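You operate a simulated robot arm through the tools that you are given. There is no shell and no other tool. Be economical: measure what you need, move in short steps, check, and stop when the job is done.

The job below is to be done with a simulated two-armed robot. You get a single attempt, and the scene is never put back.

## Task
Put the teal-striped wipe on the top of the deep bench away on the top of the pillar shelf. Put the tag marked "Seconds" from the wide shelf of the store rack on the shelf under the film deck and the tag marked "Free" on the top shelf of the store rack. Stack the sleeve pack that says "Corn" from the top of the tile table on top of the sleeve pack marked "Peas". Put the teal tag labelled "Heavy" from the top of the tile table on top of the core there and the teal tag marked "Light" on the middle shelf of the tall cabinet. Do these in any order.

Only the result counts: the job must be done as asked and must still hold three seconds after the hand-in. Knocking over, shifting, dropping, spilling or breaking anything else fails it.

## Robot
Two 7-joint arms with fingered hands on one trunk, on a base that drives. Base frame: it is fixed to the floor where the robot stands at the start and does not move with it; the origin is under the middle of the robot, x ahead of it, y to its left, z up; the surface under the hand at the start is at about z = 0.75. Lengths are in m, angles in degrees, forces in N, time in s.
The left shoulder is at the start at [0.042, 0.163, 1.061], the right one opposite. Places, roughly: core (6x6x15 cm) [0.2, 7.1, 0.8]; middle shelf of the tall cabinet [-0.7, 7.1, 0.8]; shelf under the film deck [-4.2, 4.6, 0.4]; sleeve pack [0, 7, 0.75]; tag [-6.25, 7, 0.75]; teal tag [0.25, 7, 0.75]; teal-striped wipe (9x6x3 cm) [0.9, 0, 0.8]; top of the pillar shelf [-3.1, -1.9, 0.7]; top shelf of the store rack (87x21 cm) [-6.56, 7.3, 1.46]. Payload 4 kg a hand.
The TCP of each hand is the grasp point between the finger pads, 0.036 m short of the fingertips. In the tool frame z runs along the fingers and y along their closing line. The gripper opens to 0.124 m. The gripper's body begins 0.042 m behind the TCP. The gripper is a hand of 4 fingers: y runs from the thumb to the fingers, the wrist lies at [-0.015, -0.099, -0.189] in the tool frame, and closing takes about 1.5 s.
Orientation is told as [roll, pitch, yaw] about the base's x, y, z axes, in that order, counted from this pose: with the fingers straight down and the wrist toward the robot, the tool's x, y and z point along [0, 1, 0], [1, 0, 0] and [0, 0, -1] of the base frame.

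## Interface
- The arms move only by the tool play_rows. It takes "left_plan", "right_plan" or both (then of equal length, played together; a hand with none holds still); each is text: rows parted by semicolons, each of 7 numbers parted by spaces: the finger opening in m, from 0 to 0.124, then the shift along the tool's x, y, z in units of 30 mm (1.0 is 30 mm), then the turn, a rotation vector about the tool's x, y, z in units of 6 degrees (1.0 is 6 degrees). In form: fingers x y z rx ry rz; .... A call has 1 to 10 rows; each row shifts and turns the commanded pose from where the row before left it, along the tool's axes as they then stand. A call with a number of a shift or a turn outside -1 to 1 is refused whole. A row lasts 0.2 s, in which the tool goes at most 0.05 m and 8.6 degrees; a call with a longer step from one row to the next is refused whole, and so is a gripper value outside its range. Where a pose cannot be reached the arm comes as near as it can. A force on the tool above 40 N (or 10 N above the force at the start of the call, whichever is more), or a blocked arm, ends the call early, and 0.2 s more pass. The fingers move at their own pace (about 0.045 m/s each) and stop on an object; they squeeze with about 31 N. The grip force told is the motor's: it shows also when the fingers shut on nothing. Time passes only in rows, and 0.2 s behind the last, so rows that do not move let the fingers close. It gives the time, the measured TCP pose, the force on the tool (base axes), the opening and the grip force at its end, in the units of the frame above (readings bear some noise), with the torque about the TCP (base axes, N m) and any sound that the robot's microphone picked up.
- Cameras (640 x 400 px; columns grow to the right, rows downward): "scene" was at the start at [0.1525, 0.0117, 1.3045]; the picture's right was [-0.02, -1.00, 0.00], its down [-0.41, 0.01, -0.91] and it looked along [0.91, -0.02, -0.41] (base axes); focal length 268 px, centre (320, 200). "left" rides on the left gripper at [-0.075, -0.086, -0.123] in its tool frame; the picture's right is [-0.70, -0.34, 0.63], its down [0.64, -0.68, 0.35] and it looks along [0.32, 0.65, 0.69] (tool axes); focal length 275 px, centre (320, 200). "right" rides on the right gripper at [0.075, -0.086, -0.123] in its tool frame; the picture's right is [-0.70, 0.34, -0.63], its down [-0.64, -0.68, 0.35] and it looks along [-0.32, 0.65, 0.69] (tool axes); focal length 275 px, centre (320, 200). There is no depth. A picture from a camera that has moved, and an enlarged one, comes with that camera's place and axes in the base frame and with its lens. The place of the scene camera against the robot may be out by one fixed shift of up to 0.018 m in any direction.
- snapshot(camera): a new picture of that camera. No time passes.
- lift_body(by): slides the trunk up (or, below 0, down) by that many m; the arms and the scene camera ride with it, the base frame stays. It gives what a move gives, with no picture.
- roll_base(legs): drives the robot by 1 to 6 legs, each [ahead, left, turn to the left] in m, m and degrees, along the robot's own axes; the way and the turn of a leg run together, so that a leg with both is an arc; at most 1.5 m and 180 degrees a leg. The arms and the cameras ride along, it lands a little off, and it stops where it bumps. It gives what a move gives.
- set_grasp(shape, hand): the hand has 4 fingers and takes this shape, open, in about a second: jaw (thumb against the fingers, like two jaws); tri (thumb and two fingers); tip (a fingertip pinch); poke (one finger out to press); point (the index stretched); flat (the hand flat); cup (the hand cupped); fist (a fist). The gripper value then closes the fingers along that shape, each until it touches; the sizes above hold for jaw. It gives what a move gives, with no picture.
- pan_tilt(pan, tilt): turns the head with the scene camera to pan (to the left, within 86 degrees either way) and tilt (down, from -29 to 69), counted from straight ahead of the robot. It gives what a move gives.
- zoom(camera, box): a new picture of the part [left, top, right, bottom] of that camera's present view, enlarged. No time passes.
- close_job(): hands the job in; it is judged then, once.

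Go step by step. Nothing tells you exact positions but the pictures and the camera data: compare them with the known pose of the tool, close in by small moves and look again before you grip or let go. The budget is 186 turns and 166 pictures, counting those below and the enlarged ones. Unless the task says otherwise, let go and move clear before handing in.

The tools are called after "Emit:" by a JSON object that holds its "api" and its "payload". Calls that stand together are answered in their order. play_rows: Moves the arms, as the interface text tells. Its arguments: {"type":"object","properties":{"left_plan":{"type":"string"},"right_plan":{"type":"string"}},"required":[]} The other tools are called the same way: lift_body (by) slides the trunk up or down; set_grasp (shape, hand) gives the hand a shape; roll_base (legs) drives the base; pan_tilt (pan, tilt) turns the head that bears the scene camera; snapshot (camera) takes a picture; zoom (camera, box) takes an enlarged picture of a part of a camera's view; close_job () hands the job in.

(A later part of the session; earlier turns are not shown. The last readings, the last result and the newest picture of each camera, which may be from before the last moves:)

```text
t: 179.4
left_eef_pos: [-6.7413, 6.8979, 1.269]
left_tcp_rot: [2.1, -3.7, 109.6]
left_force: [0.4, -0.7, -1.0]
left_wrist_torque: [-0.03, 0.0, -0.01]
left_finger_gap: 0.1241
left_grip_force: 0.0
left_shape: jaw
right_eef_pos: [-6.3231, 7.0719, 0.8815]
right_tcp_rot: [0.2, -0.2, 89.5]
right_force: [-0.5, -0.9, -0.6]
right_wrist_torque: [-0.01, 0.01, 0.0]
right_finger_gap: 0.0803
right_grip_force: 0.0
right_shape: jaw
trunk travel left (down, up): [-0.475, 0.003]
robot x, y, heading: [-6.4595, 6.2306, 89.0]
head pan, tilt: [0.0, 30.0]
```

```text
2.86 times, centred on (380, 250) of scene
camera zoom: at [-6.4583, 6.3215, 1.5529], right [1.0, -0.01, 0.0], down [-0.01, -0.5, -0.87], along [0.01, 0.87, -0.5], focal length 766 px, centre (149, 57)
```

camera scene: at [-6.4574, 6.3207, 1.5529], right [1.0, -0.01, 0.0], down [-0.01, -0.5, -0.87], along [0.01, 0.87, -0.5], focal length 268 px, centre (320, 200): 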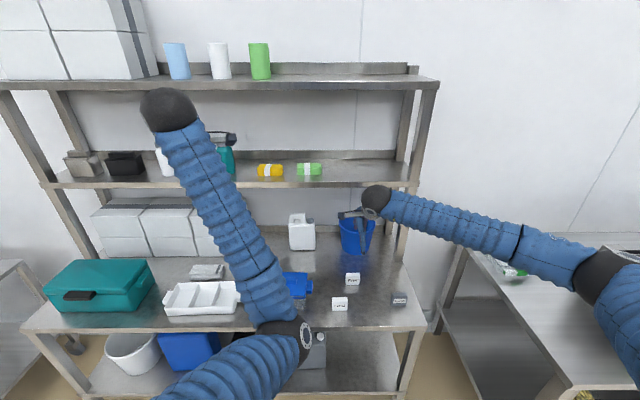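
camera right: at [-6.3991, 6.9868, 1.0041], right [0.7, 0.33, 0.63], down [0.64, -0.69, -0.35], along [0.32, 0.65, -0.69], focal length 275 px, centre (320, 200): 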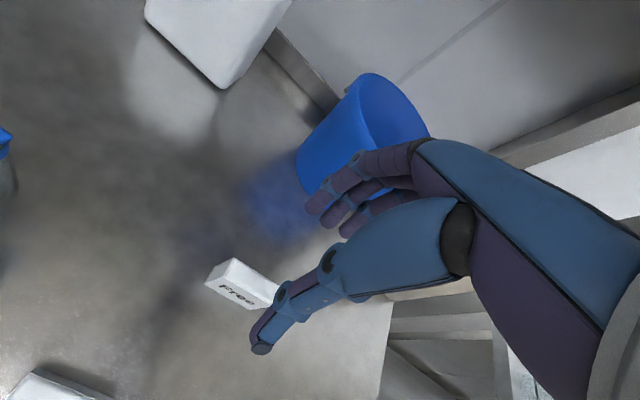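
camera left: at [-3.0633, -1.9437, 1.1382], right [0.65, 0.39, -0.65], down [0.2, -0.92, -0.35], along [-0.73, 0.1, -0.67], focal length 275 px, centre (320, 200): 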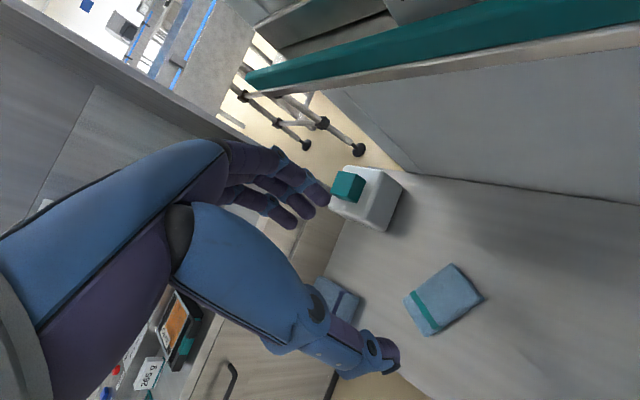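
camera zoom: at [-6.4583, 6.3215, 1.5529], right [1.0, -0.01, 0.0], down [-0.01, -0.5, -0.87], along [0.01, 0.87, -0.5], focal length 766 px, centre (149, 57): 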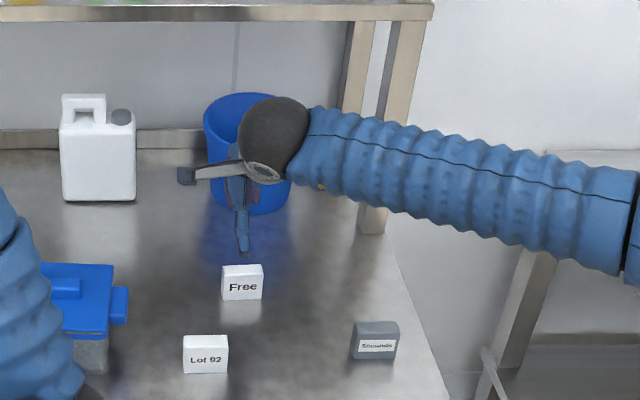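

Emit:
{"api": "play_rows", "payload": {"right_plan": "0.08 0.3 -0.1 0.9 0 0 0;0.08 0 0 0.9 0 0 0;0.08 0 0 0.8 0 0 0;0.08 0 0 0 0 0 0"}}

Emit:
{"api": "snapshot", "payload": {"camera": "right"}}

```text
t: 180.4
left_eef_pos: [-6.7414, 6.898, 1.2687]
left_tcp_rot: [2.1, -3.7, 109.6]
left_force: [0.8, 0.5, -0.5]
left_wrist_torque: [-0.01, -0.01, -0.01]
left_finger_gap: 0.1235
left_grip_force: 0.1
left_shape: jaw
right_eef_pos: [-6.3324, 7.0679, 0.8034]
right_tcp_rot: [0.3, -0.2, 89.4]
right_force: [0.9, 0.4, 0.0]
right_wrist_torque: [-0.02, 0.01, 0.02]
right_finger_gap: 0.0801
right_grip_force: 0.1
right_shape: jaw
trunk travel left (down, up): [-0.475, 0.003]
robot x, y, heading: [-6.459, 6.2271, 89.0]
head pan, tilt: [0.0, 30.0]
```

```text
103 pictures are left
camera right: at [-6.408, 6.9829, 0.9263], right [0.7, 0.33, 0.63], down [0.64, -0.69, -0.35], along [0.32, 0.65, -0.69], focal length 275 px, centre (320, 200)
```

right: 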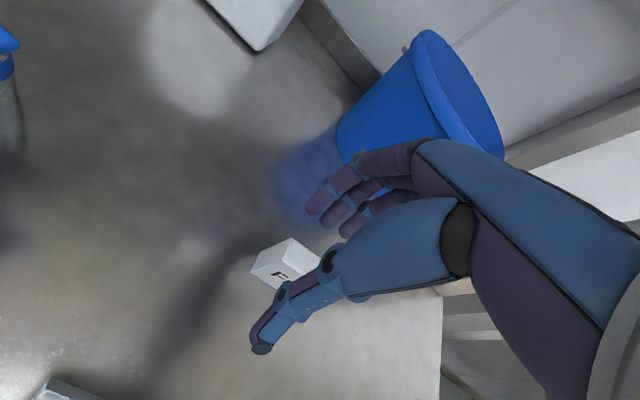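

Well placed between thumb and fingers. I close.

Emit:
{"api": "play_rows", "payload": {"right_plan": "0.0 0 0 0 0 0 0;0.0 0 0 0 0 0 0;0.0 0 0 0 0 0 0;0.0 0 0 0 0 0 0;0.0 0 0 0 0 0 0;0.0 0 0 0 0 0 0;0.0 0 0 0 0 0 0"}}

Emit:
{"api": "play_rows", "payload": {"right_plan": "0.0 0 0 -0.5 0 0 0;0.0 0 0 -0.7 0 0 0;0.0 0 -0.3 -0.9 0 0 0;0.0 0 -0.5 -0.9 0 0 0;0.0 0 -0.8 -0.9 0 0 0;0.0 0 -0.8 -0.9 0 0 0;0.0 0 -0.8 -0.9 0 0 0;0.0 0 -0.8 -0.9 0 0 0;0.0 0 -0.8 -0.9 0 0 0;0.0 0 -0.8 -0.9 0 0 0"}}

Emit:
{"api": "snapshot", "payload": {"camera": "right"}}

Emit:
{"api": "snapshot", "payload": {"camera": "scene"}}

```text
t: 182.0
left_eef_pos: [-6.7402, 6.8965, 1.2703]
left_tcp_rot: [1.9, -3.8, 109.6]
left_force: [-0.1, 0.1, -0.2]
left_wrist_torque: [-0.03, 0.0, 0.0]
left_finger_gap: 0.1236
left_grip_force: 0.1
left_shape: jaw
right_eef_pos: [-6.3332, 7.0681, 0.8078]
right_tcp_rot: [0.4, -0.3, 89.5]
right_force: [1.8, -2.5, 26.0]
right_wrist_torque: [-0.03, -0.07, -0.02]
right_finger_gap: 0.0
right_grip_force: 30.9
right_shape: jaw
trunk travel left (down, up): [-0.475, 0.003]
robot x, y, heading: [-6.4581, 6.2261, 89.3]
head pan, tilt: [0.0, 30.0]
```

```text
t: 184.2
left_eef_pos: [-6.7398, 6.8969, 1.2695]
left_tcp_rot: [2.1, -3.8, 109.6]
left_force: [0.3, 0.5, -0.4]
left_wrist_torque: [0.03, -0.02, 0.01]
left_finger_gap: 0.1235
left_grip_force: 0.0
left_shape: jaw
right_eef_pos: [-6.3333, 6.8976, 1.0549]
right_tcp_rot: [0.2, -0.2, 89.4]
right_force: [-0.5, -0.6, -0.8]
right_wrist_torque: [0.06, 0.01, 0.01]
right_finger_gap: 0.0
right_grip_force: 30.8
right_shape: jaw
trunk travel left (down, up): [-0.475, 0.003]
robot x, y, heading: [-6.4602, 6.2248, 89.2]
head pan, tilt: [0.0, 30.0]
```

```text
102 pictures are left
camera right: at [-6.4084, 6.8129, 1.1766], right [0.7, 0.33, 0.63], down [0.64, -0.69, -0.35], along [0.32, 0.65, -0.69], focal length 275 px, centre (320, 200)
```

right: 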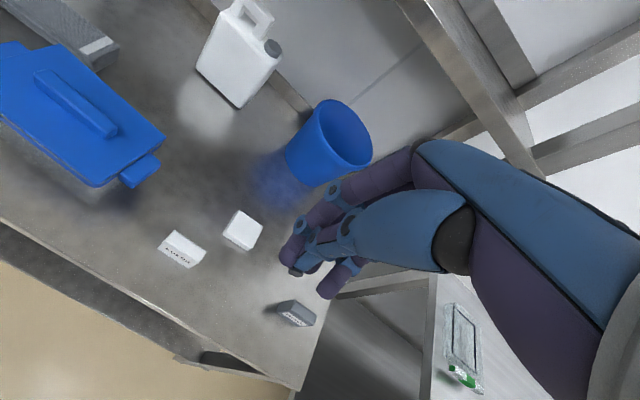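

```text
101 pictures are left
camera scene: at [-6.458, 6.3207, 1.5529], right [1.0, -0.01, 0.0], down [-0.01, -0.5, -0.87], along [0.01, 0.87, -0.5], focal length 268 px, centre (320, 200)
```

scene: 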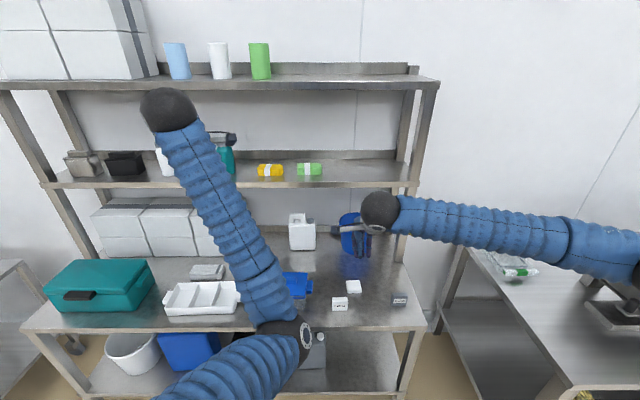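

The tag slipped out and now lies flat. I zoom to measure it.

Emit:
{"api": "zoom", "payload": {"camera": "right", "box": [140, 190, 340, 340]}}

Emit:
{"api": "zoom", "payload": {"camera": "scene", "box": [310, 260, 430, 330]}}

```text
2.67 times, centred on (240, 265) of right
camera zoom: at [-6.4084, 6.8129, 1.1766], right [0.7, 0.33, 0.63], down [0.64, -0.69, -0.35], along [0.32, 0.65, -0.69], focal length 734 px, centre (533, 27)
```

zoom: 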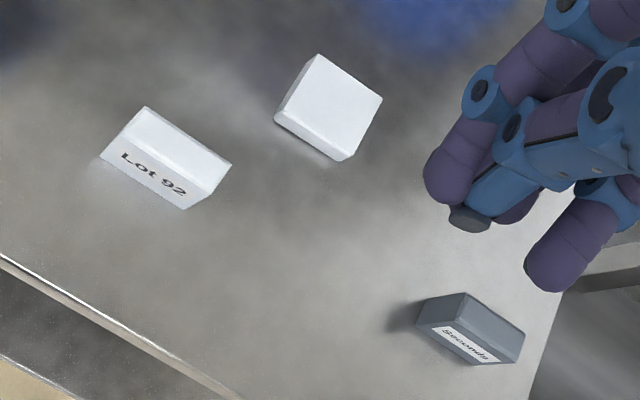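

```text
5.33 times, centred on (370, 295) of scene
camera zoom: at [-6.458, 6.3207, 1.5529], right [1.0, -0.01, 0.0], down [-0.01, -0.5, -0.87], along [0.01, 0.87, -0.5], focal length 1429 px, centre (53, -307)
```

zoom: 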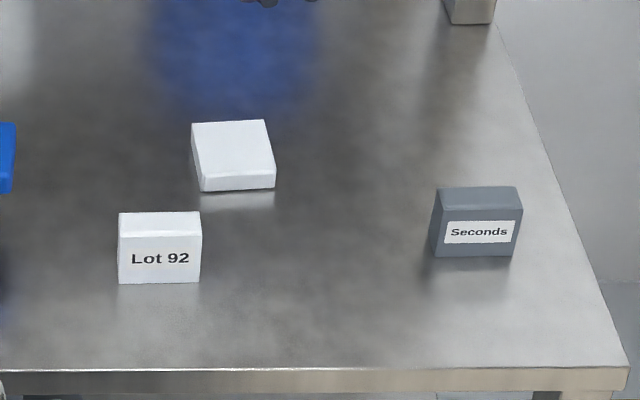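

The tag lies flat at about (-6.32,7.033), turned about 5°. I go above it again, lower this time.

Emit:
{"api": "play_rows", "payload": {"right_plan": "0.09 -0.43 0.5 0.8 0 0 -0.9;0.09 0 0.5 0.8 0 0 0;0.09 0 0.5 0.8 0 0 0;0.09 0 0.5 0.8 0 0 0;0.09 0 0.5 0.8 0 0 0;0.09 0 0.5 0.8 0 0 0;0.09 0 0.5 0.8 0 0 0;0.09 0 0.5 0.8 0 0 0;0.09 0 0.5 0.8 0 0 0;0.09 0 0 0 0 0 0"}}

Emit:
{"api": "snapshot", "payload": {"camera": "right"}}

```text
t: 186.4
left_eef_pos: [-6.7407, 6.8977, 1.2692]
left_tcp_rot: [2.0, -3.7, 109.6]
left_force: [-1.4, 0.2, -0.3]
left_wrist_torque: [0.01, -0.03, 0.01]
left_finger_gap: 0.1236
left_grip_force: 0.0
left_shape: jaw
right_eef_pos: [-6.3307, 7.0337, 0.839]
right_tcp_rot: [0.3, -0.2, 94.8]
right_force: [-0.6, 0.2, 0.6]
right_wrist_torque: [-0.02, 0.02, -0.01]
right_finger_gap: 0.0898
right_grip_force: 0.1
right_shape: jaw
trunk travel left (down, up): [-0.475, 0.003]
robot x, y, heading: [-6.4583, 6.2263, 89.2]
head pan, tilt: [0.0, 30.0]
```

```text
98 pictures are left
camera right: at [-6.3978, 6.9437, 0.9618], right [0.67, 0.39, 0.63], down [0.7, -0.62, -0.35], along [0.26, 0.68, -0.69], focal length 275 px, centre (320, 200)
```

right: 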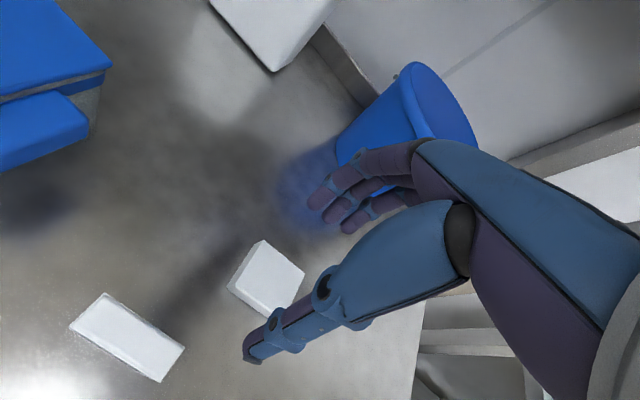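

Centered. I lower to near the shelf surface.

Emit:
{"api": "play_rows", "payload": {"right_plan": "0.09 0 0 0.8 0 0 0;0.09 0 0 0.7 0 0 0;0.09 0 0 0 0 0 0"}}

Emit:
{"api": "play_rows", "payload": {"right_plan": "0.09 0 0 0.15 0 0 0;0.09 0 0 0 0 0 0"}}

Emit:
{"api": "snapshot", "payload": {"camera": "right"}}

```text
t: 187.2
left_eef_pos: [-6.7412, 6.8991, 1.2695]
left_tcp_rot: [2.0, -3.8, 109.7]
left_force: [-0.1, 0.6, -0.4]
left_wrist_torque: [0.02, 0.0, 0.0]
left_finger_gap: 0.1239
left_grip_force: 0.1
left_shape: jaw
right_eef_pos: [-6.3319, 7.0357, 0.795]
right_tcp_rot: [0.4, -0.2, 94.7]
right_force: [0.0, -0.2, 0.2]
right_wrist_torque: [-0.03, 0.0, 0.0]
right_finger_gap: 0.0899
right_grip_force: 0.0
right_shape: jaw
trunk travel left (down, up): [-0.475, 0.003]
robot x, y, heading: [-6.4586, 6.2275, 88.9]
head pan, tilt: [0.0, 30.0]
```

```text
t: 187.8
left_eef_pos: [-6.7397, 6.8979, 1.2686]
left_tcp_rot: [2.1, -3.7, 109.6]
left_force: [-0.7, -0.4, -0.1]
left_wrist_torque: [0.0, 0.05, 0.02]
left_finger_gap: 0.1238
left_grip_force: 0.1
left_shape: jaw
right_eef_pos: [-6.3326, 7.0357, 0.7893]
right_tcp_rot: [0.3, -0.2, 94.8]
right_force: [-0.2, -0.9, 0.1]
right_wrist_torque: [0.01, -0.01, 0.01]
right_finger_gap: 0.09
right_grip_force: 0.0
right_shape: jaw
trunk travel left (down, up): [-0.475, 0.003]
robot x, y, heading: [-6.4528, 6.2257, 89.1]
head pan, tilt: [0.0, 30.0]
```

```text
97 pictures are left
camera right: at [-6.3984, 6.9434, 0.9126], right [0.67, 0.39, 0.63], down [0.7, -0.62, -0.35], along [0.26, 0.68, -0.69], focal length 275 px, centre (320, 200)
```

right: 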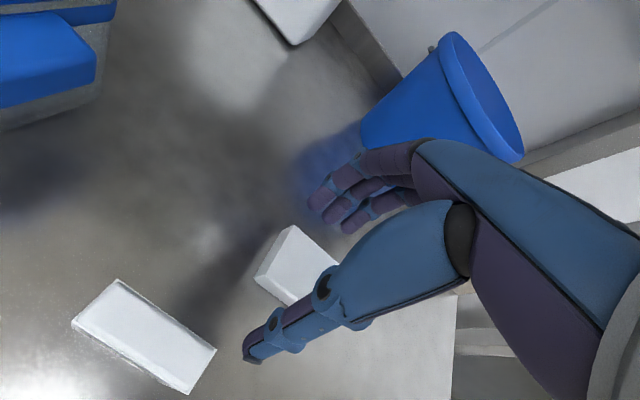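

Emit:
{"api": "play_rows", "payload": {"right_plan": "0.09 0 0 0.06 0 0 0;0.02 0 0 0 0 0 0;0.02 0 0 0 0 0 0;0.02 0 0 0 0 0 0;0.02 0 0 0 0 0 0;0.02 0 0 0 0 0 0;0.02 0 0 0 0 0 0;0.02 0 0 0 0 0 0"}}

Emit:
{"api": "snapshot", "payload": {"camera": "right"}}

```text
t: 189.6
left_eef_pos: [-6.7398, 6.8985, 1.2681]
left_tcp_rot: [2.1, -3.6, 109.7]
left_force: [0.4, -0.2, -0.3]
left_wrist_torque: [0.03, -0.01, 0.02]
left_finger_gap: 0.1238
left_grip_force: 0.0
left_shape: jaw
right_eef_pos: [-6.3321, 7.0362, 0.7883]
right_tcp_rot: [0.3, -0.1, 94.8]
right_force: [-0.5, -0.2, -0.2]
right_wrist_torque: [-0.01, -0.02, 0.0]
right_finger_gap: 0.0202
right_grip_force: 0.0
right_shape: jaw
trunk travel left (down, up): [-0.475, 0.003]
robot x, y, heading: [-6.4615, 6.2258, 89.1]
head pan, tilt: [0.0, 30.0]
```

```text
96 pictures are left
camera right: at [-6.3991, 6.944, 0.9108], right [0.67, 0.39, 0.63], down [0.7, -0.62, -0.35], along [0.26, 0.68, -0.69], focal length 275 px, centre (320, 200)
```

right: 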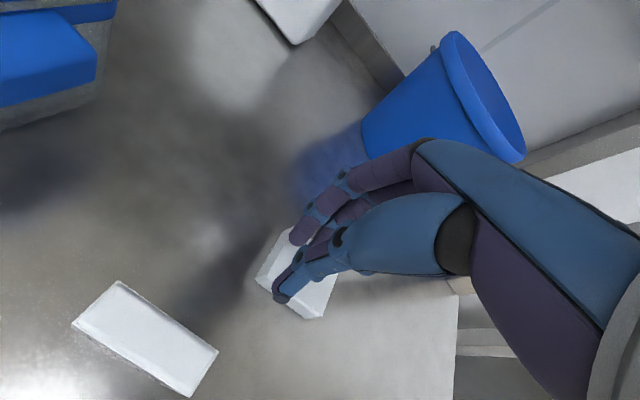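

The fingers closed just above the tag, so the surface is a bit lower than assumed. I open and lower until the fingertips touch.

Emit:
{"api": "play_rows", "payload": {"right_plan": "0.09 0 0 0 0 0 0;0.09 0 0 0 0 0 0;0.09 0 0 0 0 0 0;0.09 0 0 0 0 0 0;0.09 0 0 0.3 0 0 0;0.09 0 0 0 0 0 0"}}

Emit:
{"api": "play_rows", "payload": {"right_plan": "0.09 0 0 0.25 0 0 0;0.09 0 0 0 0 0 0"}}

Emit:
{"api": "snapshot", "payload": {"camera": "right"}}

```text
t: 191.0
left_eef_pos: [-6.7416, 6.8978, 1.2685]
left_tcp_rot: [2.2, -3.7, 109.6]
left_force: [-0.3, -0.2, 0.2]
left_wrist_torque: [0.0, -0.02, -0.01]
left_finger_gap: 0.1239
left_grip_force: 0.1
left_shape: jaw
right_eef_pos: [-6.3316, 7.037, 0.7784]
right_tcp_rot: [0.3, -0.2, 94.8]
right_force: [-0.6, -0.3, -0.2]
right_wrist_torque: [0.01, 0.02, 0.01]
right_finger_gap: 0.0897
right_grip_force: 0.1
right_shape: jaw
trunk travel left (down, up): [-0.475, 0.003]
robot x, y, heading: [-6.4604, 6.224, 89.2]
head pan, tilt: [0.0, 30.0]
```

```text
t: 191.6
left_eef_pos: [-6.7411, 6.8968, 1.2681]
left_tcp_rot: [2.0, -3.7, 109.6]
left_force: [-0.1, 1.1, 0.3]
left_wrist_torque: [0.04, 0.01, 0.01]
left_finger_gap: 0.1238
left_grip_force: 0.0
left_shape: jaw
right_eef_pos: [-6.3329, 7.0352, 0.7725]
right_tcp_rot: [0.3, -0.2, 94.9]
right_force: [0.4, 0.6, -0.4]
right_wrist_torque: [-0.01, 0.04, -0.02]
right_finger_gap: 0.0899
right_grip_force: 0.0
right_shape: jaw
trunk travel left (down, up): [-0.475, 0.003]
robot x, y, heading: [-6.4566, 6.227, 89.4]
head pan, tilt: [0.0, 30.0]
```

```text
95 pictures are left
camera right: at [-6.399, 6.944, 0.8943], right [0.67, 0.39, 0.63], down [0.7, -0.62, -0.35], along [0.26, 0.68, -0.69], focal length 275 px, centre (320, 200)
```

right: 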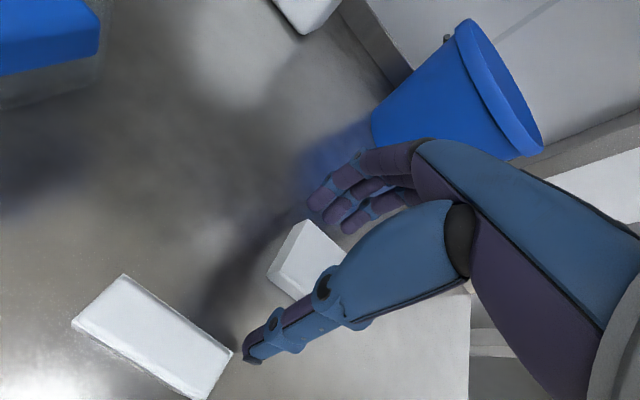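

Emit:
{"api": "play_rows", "payload": {"right_plan": "0.08 0 0 0.25 0 0 0;0.08 0 0 0 0 0 0"}}

Emit:
{"api": "play_rows", "payload": {"right_plan": "0.08 0 0 0.25 0 0 0;0.08 0 0 0 0 0 0"}}

```text
t: 192.2
left_eef_pos: [-6.74, 6.8983, 1.2678]
left_tcp_rot: [2.1, -3.7, 109.6]
left_force: [0.3, -0.5, 0.4]
left_wrist_torque: [0.02, 0.03, 0.01]
left_finger_gap: 0.1239
left_grip_force: 0.0
left_shape: jaw
right_eef_pos: [-6.3327, 7.0358, 0.7644]
right_tcp_rot: [0.3, -0.2, 94.7]
right_force: [-0.7, 0.1, 0.1]
right_wrist_torque: [0.01, 0.04, -0.01]
right_finger_gap: 0.0803
right_grip_force: 0.0
right_shape: jaw
trunk travel left (down, up): [-0.475, 0.003]
robot x, y, heading: [-6.4579, 6.2288, 89.2]
head pan, tilt: [0.0, 30.0]
```

```text
t: 192.8
left_eef_pos: [-6.7399, 6.8982, 1.2685]
left_tcp_rot: [2.2, -3.6, 109.7]
left_force: [0.4, 0.2, 0.6]
left_wrist_torque: [0.04, 0.02, 0.04]
left_finger_gap: 0.1238
left_grip_force: 0.1
left_shape: jaw
right_eef_pos: [-6.3327, 7.0361, 0.7563]
right_tcp_rot: [0.4, -0.2, 94.9]
right_force: [-0.4, -0.7, 3.4]
right_wrist_torque: [0.14, 0.01, 0.0]
right_finger_gap: 0.0803
right_grip_force: 0.0
right_shape: jaw
trunk travel left (down, up): [-0.475, 0.003]
robot x, y, heading: [-6.4519, 6.2228, 89.1]
head pan, tilt: [0.0, 30.0]
```

Touching the shelf surface now. I rise 3 mm and close.

Emit:
{"api": "play_rows", "payload": {"right_plan": "0.08 0 0 -0.12 0 0 0;0.02 0 0 0 0 0 0;0.02 0 0 0 0 0 0;0.02 0 0 0 0 0 0;0.02 0 0 0 0 0 0;0.02 0 0 0 0 0 0;0.02 0 0 0 0 0 0"}}

Emit:
{"api": "snapshot", "payload": {"camera": "right"}}

```text
t: 194.4
left_eef_pos: [-6.7412, 6.8967, 1.2685]
left_tcp_rot: [2.0, -3.6, 109.6]
left_force: [-0.6, -0.3, 0.0]
left_wrist_torque: [-0.01, 0.01, 0.05]
left_finger_gap: 0.1236
left_grip_force: 0.1
left_shape: jaw
right_eef_pos: [-6.333, 7.0352, 0.7617]
right_tcp_rot: [0.4, -0.2, 94.8]
right_force: [-0.9, -0.6, 6.3]
right_wrist_torque: [0.18, -0.05, 0.03]
right_finger_gap: 0.04
right_grip_force: 31.0
right_shape: jaw
trunk travel left (down, up): [-0.475, 0.003]
robot x, y, heading: [-6.4584, 6.2284, 89.3]
head pan, tilt: [0.0, 30.0]
```

```text
94 pictures are left
camera right: at [-6.3992, 6.9439, 0.8836], right [0.67, 0.39, 0.63], down [0.7, -0.62, -0.35], along [0.26, 0.68, -0.69], focal length 275 px, centre (320, 200)
```

right: 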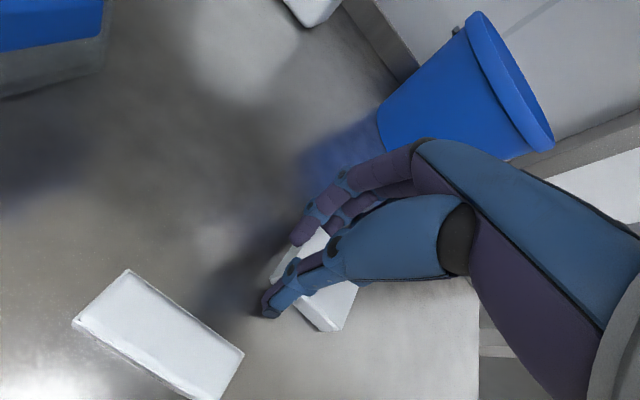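

Gripped (0.04 m). I lift, pull back from the rack, and go up.

Emit:
{"api": "play_rows", "payload": {"right_plan": "0.02 0 0 -0.6 0 0 0;0.02 0 0 -0.8 0 0 0;0.02 0 -0.6 -0.9 0 0 0;0.02 0 -0.6 -0.9 0 0 0;0.02 0 -0.6 -0.9 0 0 0;0.02 0 -0.6 -0.9 0 0 0;0.02 0 -0.6 -0.9 0 0 0;0.02 0 -0.6 -0.9 0 0 0;0.02 0 -0.6 -0.9 0 0 0;0.02 0 -0.6 -0.9 0 0 0"}}

Emit:
{"api": "play_rows", "payload": {"right_plan": "0.02 0 0 -1 0 0 0;0.02 0 0 -1 0 0 0;0.02 0 0 -1 0 0 0;0.02 0 0 -1 0 0 0;0.02 0 0 -1 0 0 0;0.02 0 0 -1 0 0 0;0.02 0 0 -1 0 0 0;0.02 0 0 -1 0 0 0;0.02 0 0 -1 0 0 0;0.02 0 0 -1 0 0 0"}}

Emit:
{"api": "play_rows", "payload": {"right_plan": "0.02 0 0 -1 0 0 0;0.02 0 0 -1 0 0 0;0.02 0 0 -1 0 0 0;0.02 0 0 -1 0 0 0;0.02 0 0 -1 0 0 0;0.02 0 0 -1 0 0 0;0.02 0 0 -1 0 0 0;0.02 0 0 -1 0 0 0;0.02 0 0 -1 0 0 0"}}

Emit:
{"api": "pan_tilt", "payload": {"pan": 0, "tilt": 10}}

Emit:
{"api": "snapshot", "payload": {"camera": "scene"}}

Emit:
{"api": "snapshot", "payload": {"camera": "right"}}

```text
t: 196.6
left_eef_pos: [-6.7418, 6.8962, 1.2686]
left_tcp_rot: [2.0, -3.7, 109.6]
left_force: [-1.1, 0.1, -0.3]
left_wrist_torque: [0.02, 0.01, 0.04]
left_finger_gap: 0.1237
left_grip_force: 0.2
left_shape: jaw
right_eef_pos: [-6.319, 6.8902, 1.0201]
right_tcp_rot: [0.3, -0.2, 94.8]
right_force: [-0.7, -0.4, 0.0]
right_wrist_torque: [-0.01, -0.02, 0.02]
right_finger_gap: 0.0386
right_grip_force: 31.0
right_shape: jaw
trunk travel left (down, up): [-0.475, 0.003]
robot x, y, heading: [-6.457, 6.2266, 89.5]
head pan, tilt: [0.0, 30.0]
```

```text
t: 198.8
left_eef_pos: [-6.7409, 6.8977, 1.268]
left_tcp_rot: [1.9, -3.7, 109.7]
left_force: [-0.6, 0.4, 0.6]
left_wrist_torque: [-0.02, 0.02, 0.01]
left_finger_gap: 0.1237
left_grip_force: 0.1
left_shape: jaw
right_eef_pos: [-6.3171, 6.8914, 1.3174]
right_tcp_rot: [0.2, -0.2, 94.8]
right_force: [0.0, -0.4, 0.2]
right_wrist_torque: [-0.01, -0.01, -0.04]
right_finger_gap: 0.0381
right_grip_force: 31.0
right_shape: jaw
trunk travel left (down, up): [-0.475, 0.003]
robot x, y, heading: [-6.4605, 6.2283, 89.4]
head pan, tilt: [0.0, 30.0]
```

```text
t: 200.8
left_eef_pos: [-6.7414, 6.8981, 1.2673]
left_tcp_rot: [2.0, -3.7, 109.6]
left_force: [-0.7, -0.1, 0.5]
left_wrist_torque: [0.04, 0.01, 0.04]
left_finger_gap: 0.1237
left_grip_force: 0.0
left_shape: jaw
right_eef_pos: [-6.316, 6.8892, 1.588]
right_tcp_rot: [0.3, -0.2, 94.8]
right_force: [0.8, -0.8, -0.7]
right_wrist_torque: [-0.01, 0.02, 0.01]
right_finger_gap: 0.0379
right_grip_force: 30.7
right_shape: jaw
trunk travel left (down, up): [-0.475, 0.003]
robot x, y, heading: [-6.4602, 6.2239, 89.4]
head pan, tilt: [0.0, 30.0]
```

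```text
t: 201.6
left_eef_pos: [-6.7418, 6.8984, 1.2674]
left_tcp_rot: [2.1, -3.8, 109.6]
left_force: [0.8, 0.2, 0.4]
left_wrist_torque: [0.01, 0.03, 0.02]
left_finger_gap: 0.1236
left_grip_force: 0.1
left_shape: jaw
right_eef_pos: [-6.3151, 6.8891, 1.5872]
right_tcp_rot: [0.2, -0.2, 94.8]
right_force: [-0.2, -0.9, -0.9]
right_wrist_torque: [0.0, 0.04, 0.0]
right_finger_gap: 0.038
right_grip_force: 30.9
right_shape: jaw
trunk travel left (down, up): [-0.475, 0.003]
robot x, y, heading: [-6.4583, 6.2252, 89.1]
head pan, tilt: [0.0, 10.0]
```

```text
93 pictures are left
camera scene: at [-6.458, 6.3245, 1.5851], right [1.0, -0.01, 0.0], down [0.0, -0.17, -0.98], along [0.01, 0.98, -0.17], focal length 268 px, centre (320, 200)
```

scene: 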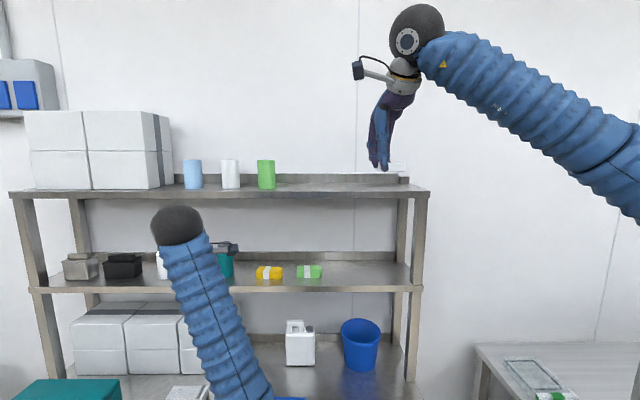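

```text
92 pictures are left
camera right: at [-6.3818, 6.7987, 1.7096], right [0.67, 0.39, 0.63], down [0.7, -0.62, -0.35], along [0.26, 0.68, -0.69], focal length 275 px, centre (320, 200)
```

right: 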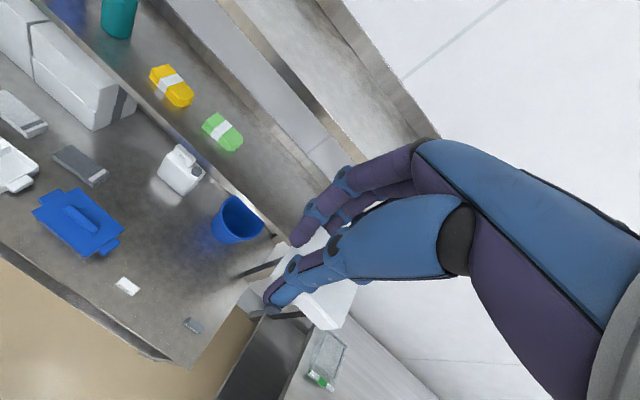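

The tag is held; the top shelf surface is at about z 1.46. I move in 0.13 m and carry the tag over the top shelf.

Emit:
{"api": "roll_base", "payload": {"legs": [[0.13, 0, 0]]}}

Emit:
{"api": "play_rows", "payload": {"right_plan": "0.02 0 1 0 0 0 0;0.02 0 1 0 0 0 0;0.02 0 1 0 0 0 0;0.02 0 1 0 0 0 0;0.02 0 1 0 0 0 0;0.02 0 1 0 0 0 0;0.02 0 1 0 0 0 0;0.02 0 1 0 0 0 0;0.02 0 0.6 0 0 0 0;0.02 0 0 0 0 0 0"}}

Emit:
{"api": "snapshot", "payload": {"camera": "right"}}

Emit:
{"api": "snapshot", "payload": {"camera": "scene"}}

```text
t: 202.9
left_eef_pos: [-6.7369, 7.0316, 1.2694]
left_tcp_rot: [2.1, -3.6, 109.4]
left_force: [-0.1, -0.2, -0.9]
left_wrist_torque: [0.03, -0.03, -0.02]
left_finger_gap: 0.1235
left_grip_force: 0.1
left_shape: jaw
right_eef_pos: [-6.3112, 7.0216, 1.5868]
right_tcp_rot: [0.2, -0.3, 94.7]
right_force: [0.4, -0.1, -0.9]
right_wrist_torque: [-0.04, 0.03, -0.02]
right_finger_gap: 0.0379
right_grip_force: 30.7
right_shape: jaw
trunk travel left (down, up): [-0.475, 0.003]
robot x, y, heading: [-6.4535, 6.3625, 89.1]
head pan, tilt: [0.0, 10.0]
```

```text
t: 205.1
left_eef_pos: [-6.7368, 7.0315, 1.2683]
left_tcp_rot: [2.1, -3.7, 109.5]
left_force: [-0.5, 0.2, -0.9]
left_wrist_torque: [0.03, -0.01, -0.01]
left_finger_gap: 0.1238
left_grip_force: 0.1
left_shape: jaw
right_eef_pos: [-6.3322, 7.2785, 1.5881]
right_tcp_rot: [0.2, -0.2, 94.6]
right_force: [-0.4, 0.3, -0.2]
right_wrist_torque: [-0.03, 0.0, -0.02]
right_finger_gap: 0.0378
right_grip_force: 31.0
right_shape: jaw
trunk travel left (down, up): [-0.475, 0.003]
robot x, y, heading: [-6.4554, 6.3597, 89.0]
head pan, tilt: [0.0, 10.0]
```

```text
91 pictures are left
camera right: at [-6.3987, 7.1877, 1.7111], right [0.67, 0.39, 0.63], down [0.7, -0.63, -0.35], along [0.26, 0.67, -0.69], focal length 275 px, centre (320, 200)
```

right: 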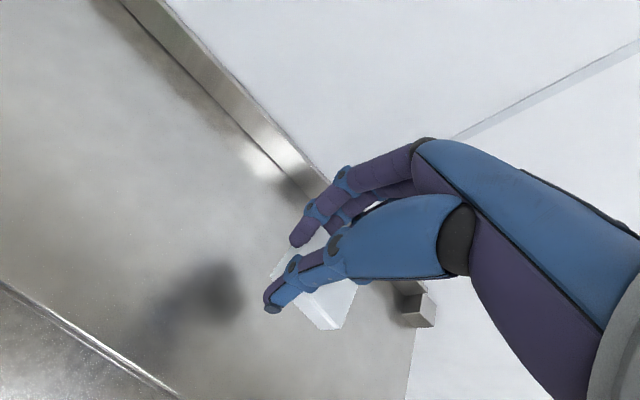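

```text
90 pictures are left
camera scene: at [-6.4554, 6.4566, 1.5852], right [1.0, -0.02, 0.0], down [0.0, -0.17, -0.98], along [0.02, 0.98, -0.17], focal length 268 px, centre (320, 200)
```

scene: 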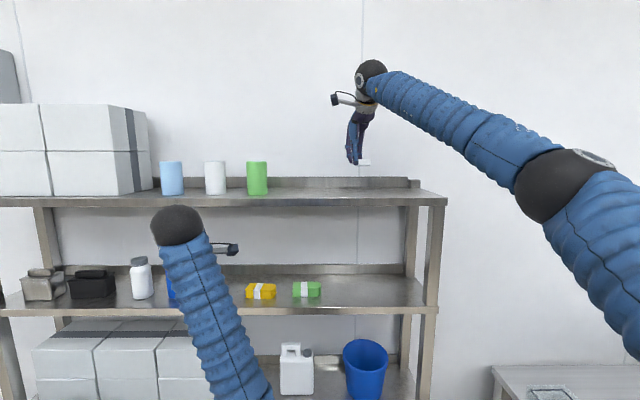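

Emit:
{"api": "play_rows", "payload": {"right_plan": "0.02 0 0.1 0.7 0 0 0;0.02 0 0 0.8 0 0 0;0.02 0 0 0.8 0 0 0;0.02 0 0 0.3 0 0 0;0.02 0 0 0 0 0 0"}}

Emit:
{"api": "play_rows", "payload": {"right_plan": "0.02 0 0 0.2 0 0 0;0.02 0 0 0 0 0 0"}}

Emit:
{"api": "snapshot", "payload": {"camera": "right"}}

```text
t: 206.3
left_eef_pos: [-6.7375, 7.0307, 1.2679]
left_tcp_rot: [2.1, -3.8, 109.5]
left_force: [-1.3, -0.2, -0.4]
left_wrist_torque: [0.0, 0.01, 0.01]
left_finger_gap: 0.1236
left_grip_force: 0.0
left_shape: jaw
right_eef_pos: [-6.3342, 7.2822, 1.5097]
right_tcp_rot: [0.2, -0.1, 94.8]
right_force: [-0.5, 0.4, -0.4]
right_wrist_torque: [-0.03, -0.01, -0.02]
right_finger_gap: 0.0379
right_grip_force: 30.9
right_shape: jaw
trunk travel left (down, up): [-0.475, 0.003]
robot x, y, heading: [-6.4551, 6.3607, 88.9]
head pan, tilt: [0.0, 10.0]
```

```text
t: 206.9
left_eef_pos: [-6.737, 7.0319, 1.2682]
left_tcp_rot: [2.1, -3.7, 109.5]
left_force: [0.6, 0.0, -0.8]
left_wrist_torque: [-0.03, 0.03, -0.02]
left_finger_gap: 0.1237
left_grip_force: 0.1
left_shape: jaw
right_eef_pos: [-6.3336, 7.2827, 1.504]
right_tcp_rot: [0.3, -0.2, 94.6]
right_force: [0.1, -0.3, -0.2]
right_wrist_torque: [0.01, -0.02, 0.04]
right_finger_gap: 0.0379
right_grip_force: 30.9
right_shape: jaw
trunk travel left (down, up): [-0.475, 0.003]
robot x, y, heading: [-6.4579, 6.3606, 89.1]
head pan, tilt: [0.0, 10.0]
```

```text
89 pictures are left
camera right: at [-6.4004, 7.1914, 1.6264], right [0.67, 0.39, 0.63], down [0.7, -0.63, -0.35], along [0.26, 0.67, -0.69], focal length 275 px, centre (320, 200)
```

right: 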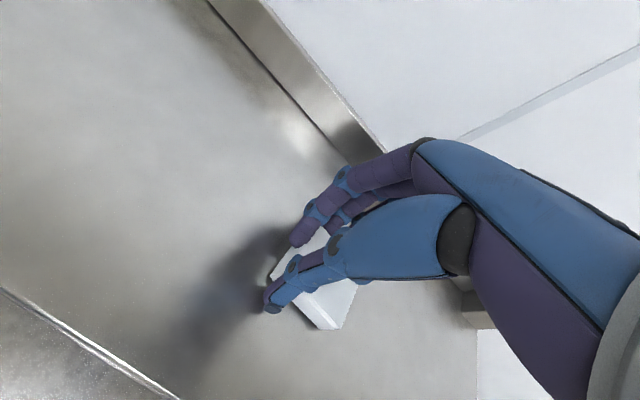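

Emit:
{"api": "play_rows", "payload": {"right_plan": "0.02 0 0 0.2 0 0 0;0.02 0 0 0 0 0 0"}}

Emit:
{"api": "play_rows", "payload": {"right_plan": "0.02 0 0 0.2 0 0 0;0.02 0 0 0 0 0 0"}}

```text
t: 207.5
left_eef_pos: [-6.7364, 7.0309, 1.2701]
left_tcp_rot: [2.0, -3.7, 109.5]
left_force: [0.0, 0.4, 0.2]
left_wrist_torque: [-0.02, 0.0, 0.0]
left_finger_gap: 0.1241
left_grip_force: 0.1
left_shape: jaw
right_eef_pos: [-6.3342, 7.2808, 1.5003]
right_tcp_rot: [0.3, -0.5, 94.7]
right_force: [-0.2, 2.4, 18.2]
right_wrist_torque: [0.77, -0.17, 0.04]
right_finger_gap: 0.0391
right_grip_force: 30.9
right_shape: jaw
trunk travel left (down, up): [-0.475, 0.003]
robot x, y, heading: [-6.4527, 6.3646, 89.1]
head pan, tilt: [0.0, 10.0]
```

```text
t: 208.0
left_eef_pos: [-6.7377, 7.0298, 1.2695]
left_tcp_rot: [1.9, -3.7, 109.5]
left_force: [-0.1, -0.5, 0.1]
left_wrist_torque: [-0.03, -0.03, -0.01]
left_finger_gap: 0.1235
left_grip_force: 0.2
left_shape: jaw
right_eef_pos: [-6.3326, 7.2799, 1.5003]
right_tcp_rot: [0.5, -0.8, 94.7]
right_force: [-0.2, -6.0, 16.5]
right_wrist_torque: [0.28, -0.17, -0.02]
right_finger_gap: 0.0388
right_grip_force: 31.5
right_shape: jaw
trunk travel left (down, up): [-0.475, 0.003]
robot x, y, heading: [-6.4546, 6.3609, 88.7]
head pan, tilt: [0.0, 10.0]
stopped in row 2 (right hand): the force on the tool passed its limit at 42 N (the readings are from after the stop); the commanded pose is now the measured one
```

Contact with the top shelf. I open and rise, then look.

Emit:
{"api": "play_rows", "payload": {"right_plan": "0.02 0 0 -0.05 0 0 0;0.05 0 0 0 0 0 0;0.08 0 0 0 0 0 0;0.08 0 0 0 0 0 0;0.08 0 0 0 0 0 0;0.08 0 0 -0.6 0 0 0;0.08 0 0 -0.9 0 0 0;0.08 0 0 -0.9 0 0 0;0.08 0 0 -0.9 0 0 0;0.08 0 0 0 0 0 0"}}

Emit:
{"api": "snapshot", "payload": {"camera": "right"}}

```text
t: 210.2
left_eef_pos: [-6.736, 7.0323, 1.2687]
left_tcp_rot: [2.1, -3.7, 109.5]
left_force: [0.5, 0.5, -0.2]
left_wrist_torque: [0.0, -0.01, 0.02]
left_finger_gap: 0.1234
left_grip_force: 0.0
left_shape: jaw
right_eef_pos: [-6.3304, 7.2816, 1.5972]
right_tcp_rot: [0.4, -0.6, 94.7]
right_force: [0.7, 0.5, -0.8]
right_wrist_torque: [-0.02, 0.03, 0.0]
right_finger_gap: 0.0793
right_grip_force: 0.0
right_shape: jaw
trunk travel left (down, up): [-0.475, 0.003]
robot x, y, heading: [-6.4541, 6.357, 88.9]
head pan, tilt: [0.0, 10.0]
```

```text
88 pictures are left
camera right: at [-6.3971, 7.1899, 1.7192], right [0.67, 0.39, 0.63], down [0.69, -0.62, -0.36], along [0.26, 0.68, -0.69], focal length 275 px, centre (320, 200)
```

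right: 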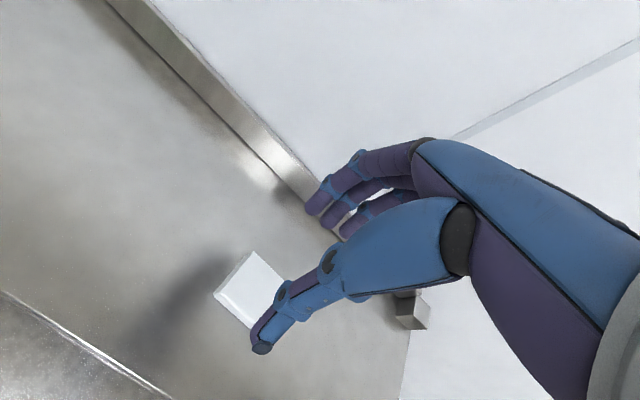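

"Free" lies on the top shelf. Now the right hand retreats and goes for "Seconds" at about (-6.155, 6.977).

Emit:
{"api": "play_rows", "payload": {"right_plan": "0.08 0 -1 -0.2 0 0 0;0.08 0 -1 0 0 0 0;0.08 0 -1 0 0 0 0;0.08 0 -1 0 0 0 0;0.08 0 -1 0 0 0 0;0.08 0 -1 0 0 0 0;0.08 0 -1 0 0 0 0;0.08 0 -1 0 0 0 0;0.08 0 -1 0 0 0 0;0.08 0 -1 0 0 0 0.8"}}

Emit:
{"api": "roll_base", "payload": {"legs": [[-0.15, 0, 0]]}}

Emit:
{"api": "play_rows", "payload": {"right_plan": "0.08 -0.4 0 1 0 0 0;0.08 -0.4 0 1 0 0 0;0.08 -0.4 0 1 0 0 0;0.08 -0.4 0 1 0 0 0;0.08 -0.4 0 1 0 0 0;0.08 -0.4 0 1 0 0 0;0.08 -0.4 0 1 0 0 0;0.08 -0.4 0 1 0 0 0;0.08 -0.4 0 1 0 0 0;0.08 -0.4 0 1 0 0 0"}}

Emit:
{"api": "play_rows", "payload": {"right_plan": "0.08 -0.4 0.5 1 0 0 0;0.08 -0.4 0.5 1 0 0 0;0.08 -0.4 0.5 1 0 0 0;0.08 0 0.5 1 0 0 0;0.08 0 0.5 1 0 0 0;0.08 0 0.5 1 0 0 0;0.08 0 0.5 1 0 0 0;0.08 0 0.5 1 0 0 0;0.08 0 0.5 1 0 0 0;0.08 0 0 1 0 0 0"}}

Emit:
{"api": "snapshot", "payload": {"camera": "right"}}

```text
t: 212.4
left_eef_pos: [-6.7381, 7.0303, 1.2683]
left_tcp_rot: [2.0, -3.8, 109.5]
left_force: [0.4, -1.1, 0.3]
left_wrist_torque: [0.0, 0.01, 0.0]
left_finger_gap: 0.1237
left_grip_force: 0.1
left_shape: jaw
right_eef_pos: [-6.3089, 6.981, 1.6]
right_tcp_rot: [0.5, -0.6, 89.7]
right_force: [-0.5, -0.2, 0.3]
right_wrist_torque: [0.0, -0.02, 0.01]
right_finger_gap: 0.0796
right_grip_force: 0.1
right_shape: jaw
trunk travel left (down, up): [-0.475, 0.003]
robot x, y, heading: [-6.4566, 6.3553, 89.1]
head pan, tilt: [0.0, 10.0]
```

```text
t: 213.7
left_eef_pos: [-6.7396, 6.8857, 1.2678]
left_tcp_rot: [2.0, -3.7, 109.5]
left_force: [0.0, -0.5, 0.6]
left_wrist_torque: [0.01, 0.0, 0.02]
left_finger_gap: 0.1238
left_grip_force: 0.1
left_shape: jaw
right_eef_pos: [-6.3109, 6.8374, 1.599]
right_tcp_rot: [0.5, -0.5, 89.9]
right_force: [0.3, -0.1, -0.6]
right_wrist_torque: [0.0, -0.01, -0.02]
right_finger_gap: 0.0798
right_grip_force: 0.0
right_shape: jaw
trunk travel left (down, up): [-0.475, 0.003]
robot x, y, heading: [-6.4623, 6.2158, 89.0]
head pan, tilt: [0.0, 10.0]
```

```text
t: 215.9
left_eef_pos: [-6.7388, 6.884, 1.2693]
left_tcp_rot: [2.1, -3.7, 109.4]
left_force: [0.2, -0.3, 0.1]
left_wrist_torque: [0.01, -0.03, 0.01]
left_finger_gap: 0.1236
left_grip_force: 0.1
left_shape: jaw
right_eef_pos: [-6.1905, 6.8392, 1.2964]
right_tcp_rot: [0.5, -0.5, 89.8]
right_force: [0.0, 0.2, -0.3]
right_wrist_torque: [-0.02, 0.02, 0.02]
right_finger_gap: 0.0801
right_grip_force: 0.1
right_shape: jaw
trunk travel left (down, up): [-0.475, 0.003]
robot x, y, heading: [-6.4618, 6.2136, 89.0]
head pan, tilt: [0.0, 10.0]
```

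```text
t: 218.1
left_eef_pos: [-6.739, 6.8855, 1.2683]
left_tcp_rot: [2.1, -3.6, 109.4]
left_force: [-0.7, 0.5, 0.3]
left_wrist_torque: [-0.05, -0.01, -0.02]
left_finger_gap: 0.1239
left_grip_force: 0.1
left_shape: jaw
right_eef_pos: [-6.1617, 6.9774, 0.9972]
right_tcp_rot: [0.5, -0.5, 89.8]
right_force: [0.7, 0.1, -0.4]
right_wrist_torque: [0.01, 0.02, 0.0]
right_finger_gap: 0.0798
right_grip_force: 0.1
right_shape: jaw
trunk travel left (down, up): [-0.475, 0.003]
robot x, y, heading: [-6.4598, 6.213, 88.9]
head pan, tilt: [0.0, 10.0]
```

```text
87 pictures are left
camera right: at [-6.2343, 6.891, 1.1204], right [0.7, 0.33, 0.63], down [0.64, -0.68, -0.36], along [0.31, 0.66, -0.69], focal length 275 px, centre (320, 200)
```

right: 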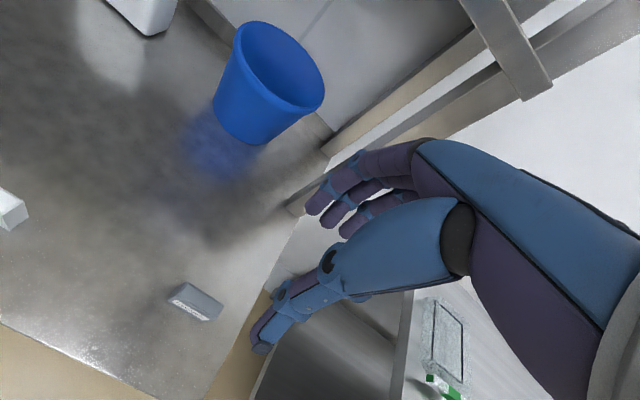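

Emit:
{"api": "play_rows", "payload": {"right_plan": "0.08 -0.15 0.1 0.9 0 0 0;0.08 0 0 0.9 0 0 0;0.08 0 0 0.9 0 0 0;0.08 0 0 0.9 0 0 0;0.08 0 0 0.9 0 0 0;0.08 0 0 0.9 0 0 0;0.08 0 0 0.9 0 0 0;0.08 0 0 0 0 0 0"}}

Emit:
{"api": "snapshot", "payload": {"camera": "right"}}

```text
t: 219.9
left_eef_pos: [-6.7388, 6.8859, 1.269]
left_tcp_rot: [2.2, -3.7, 109.5]
left_force: [1.5, 0.0, 0.0]
left_wrist_torque: [0.03, 0.01, 0.02]
left_finger_gap: 0.1236
left_grip_force: 0.0
left_shape: jaw
right_eef_pos: [-6.1575, 6.9807, 0.8113]
right_tcp_rot: [0.5, -0.6, 89.8]
right_force: [-0.7, 0.1, -0.1]
right_wrist_torque: [0.02, -0.01, -0.03]
right_finger_gap: 0.0795
right_grip_force: 0.0
right_shape: jaw
trunk travel left (down, up): [-0.475, 0.003]
robot x, y, heading: [-6.4628, 6.2123, 88.9]
head pan, tilt: [0.0, 10.0]
```

```text
86 pictures are left
camera right: at [-6.2314, 6.8943, 0.9327], right [0.7, 0.33, 0.63], down [0.64, -0.68, -0.36], along [0.31, 0.65, -0.69], focal length 275 px, centre (320, 200)
```

right: 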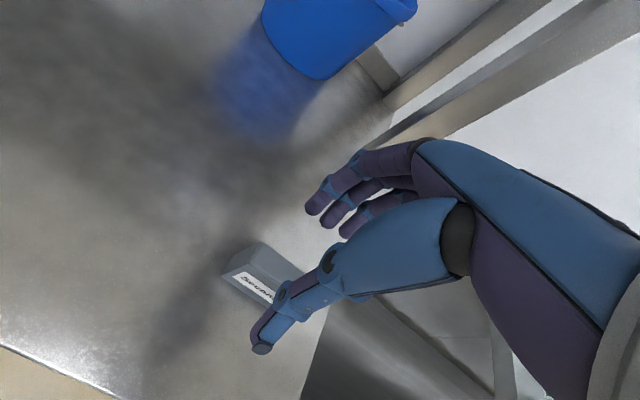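

Emit:
{"api": "play_rows", "payload": {"right_plan": "0.08 0.2 -0.2 0.7 0 0 0;0.08 0 0 0.7 0 0 0;0.08 0 0 0.2 0 0 0;0.02 0 0 0 0 0 0;0.01 0 0 0 0 0 0;0.0 0 0 0 0 0 0;0.0 0 0 0 0 0 0;0.0 0 0 0 0 0 0;0.0 0 0 0 0 0 0;0.0 0 0 0 0 0 0"}}

Emit:
{"api": "snapshot", "payload": {"camera": "right"}}

```text
t: 222.1
left_eef_pos: [-6.7394, 6.8841, 1.2682]
left_tcp_rot: [2.1, -3.7, 109.4]
left_force: [-0.1, -0.9, -1.2]
left_wrist_torque: [0.03, 0.01, 0.02]
left_finger_gap: 0.1236
left_grip_force: 0.1
left_shape: jaw
right_eef_pos: [-6.1626, 6.9755, 0.7603]
right_tcp_rot: [0.5, -0.5, 89.8]
right_force: [-0.3, -0.2, 1.0]
right_wrist_torque: [-0.01, 0.01, 0.0]
right_finger_gap: 0.0177
right_grip_force: 30.6
right_shape: jaw
trunk travel left (down, up): [-0.475, 0.003]
robot x, y, heading: [-6.458, 6.2103, 88.9]
head pan, tilt: [0.0, 10.0]
```

```text
85 pictures are left
camera right: at [-6.2372, 6.8889, 0.8834], right [0.7, 0.33, 0.63], down [0.64, -0.68, -0.36], along [0.31, 0.65, -0.69], focal length 275 px, centre (320, 200)
```

right: 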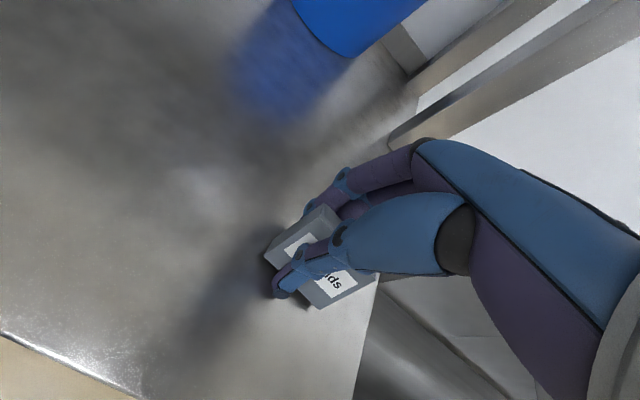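

Gripped at 0.018 m. I lift and retreat from the rack.

Emit:
{"api": "play_rows", "payload": {"right_plan": "0 0 0 -0.7 0 0 0;0 0 0 -0.9 0 0 0;0 0 0 -1 0 0 0;0 0 -0.4 -1 0 0 0;0 0 -0.5 -1 0 0 0;0 0 -0.5 -1 0 0 0;0 0 -0.5 -1 0 0 0;0 0 -0.5 -1 0 0 0;0 0 -0.5 -1 0 0 0;0 0 -0.5 -1 0 0 0"}}

Emit:
{"api": "roll_base", "payload": {"legs": [[-0.25, 0, 0], [0, 0, -90], [1.2, 0, 0], [1.2, 0, 0]]}}

Emit:
{"api": "pan_tilt", "payload": {"pan": -60, "tilt": 25}}

Emit:
{"api": "snapshot", "payload": {"camera": "scene"}}

```text
t: 224.3
left_eef_pos: [-6.7388, 6.884, 1.2688]
left_tcp_rot: [2.1, -3.7, 109.4]
left_force: [-0.1, -0.7, -0.1]
left_wrist_torque: [-0.03, -0.01, 0.01]
left_finger_gap: 0.1235
left_grip_force: 0.0
left_shape: jaw
right_eef_pos: [-6.1602, 6.869, 1.0486]
right_tcp_rot: [0.5, -0.4, 89.8]
right_force: [-0.3, -0.8, 0.5]
right_wrist_torque: [-0.02, -0.02, 0.01]
right_finger_gap: 0.0177
right_grip_force: 30.9
right_shape: jaw
trunk travel left (down, up): [-0.475, 0.003]
robot x, y, heading: [-6.459, 6.2089, 89.1]
head pan, tilt: [0.0, 10.0]
```

```text
t: 241.6
left_eef_pos: [-3.3161, 6.1695, 1.2692]
left_tcp_rot: [2.1, -3.6, 18.4]
left_force: [1.5, 0.2, -0.3]
left_wrist_torque: [0.03, 0.01, -0.01]
left_finger_gap: 0.1235
left_grip_force: 0.1
left_shape: jaw
right_eef_pos: [-3.3423, 5.5901, 1.0491]
right_tcp_rot: [0.6, -0.4, -1.4]
right_force: [0.0, 0.5, 0.7]
right_wrist_torque: [0.0, 0.0, 0.0]
right_finger_gap: 0.017
right_grip_force: 31.1
right_shape: jaw
trunk travel left (down, up): [-0.475, 0.003]
robot x, y, heading: [-3.9937, 5.9018, -1.9]
head pan, tilt: [0.0, 10.0]
```

```text
t: 242.9
left_eef_pos: [-3.3175, 6.1692, 1.2684]
left_tcp_rot: [2.1, -3.7, 18.3]
left_force: [-0.7, 0.2, 0.2]
left_wrist_torque: [-0.02, 0.0, 0.01]
left_finger_gap: 0.1237
left_grip_force: 0.0
left_shape: jaw
right_eef_pos: [-3.3424, 5.591, 1.0478]
right_tcp_rot: [0.6, -0.5, -1.3]
right_force: [0.1, 0.5, -0.6]
right_wrist_torque: [0.0, 0.02, 0.04]
right_finger_gap: 0.0172
right_grip_force: 31.4
right_shape: jaw
trunk travel left (down, up): [-0.475, 0.003]
robot x, y, heading: [-3.9922, 5.9046, -2.1]
head pan, tilt: [-60.0, 25.0]
```

```text
84 pictures are left
camera scene: at [-3.9627, 5.8334, 1.5608], right [-0.88, -0.47, 0.0], down [-0.2, 0.37, -0.91], along [0.42, -0.8, -0.42], focal length 268 px, centre (320, 200)
```

scene: 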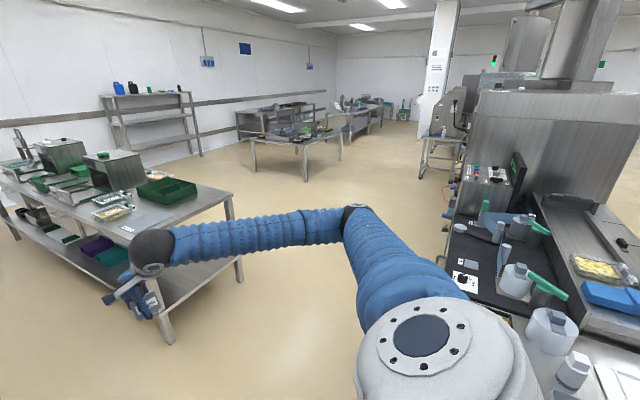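

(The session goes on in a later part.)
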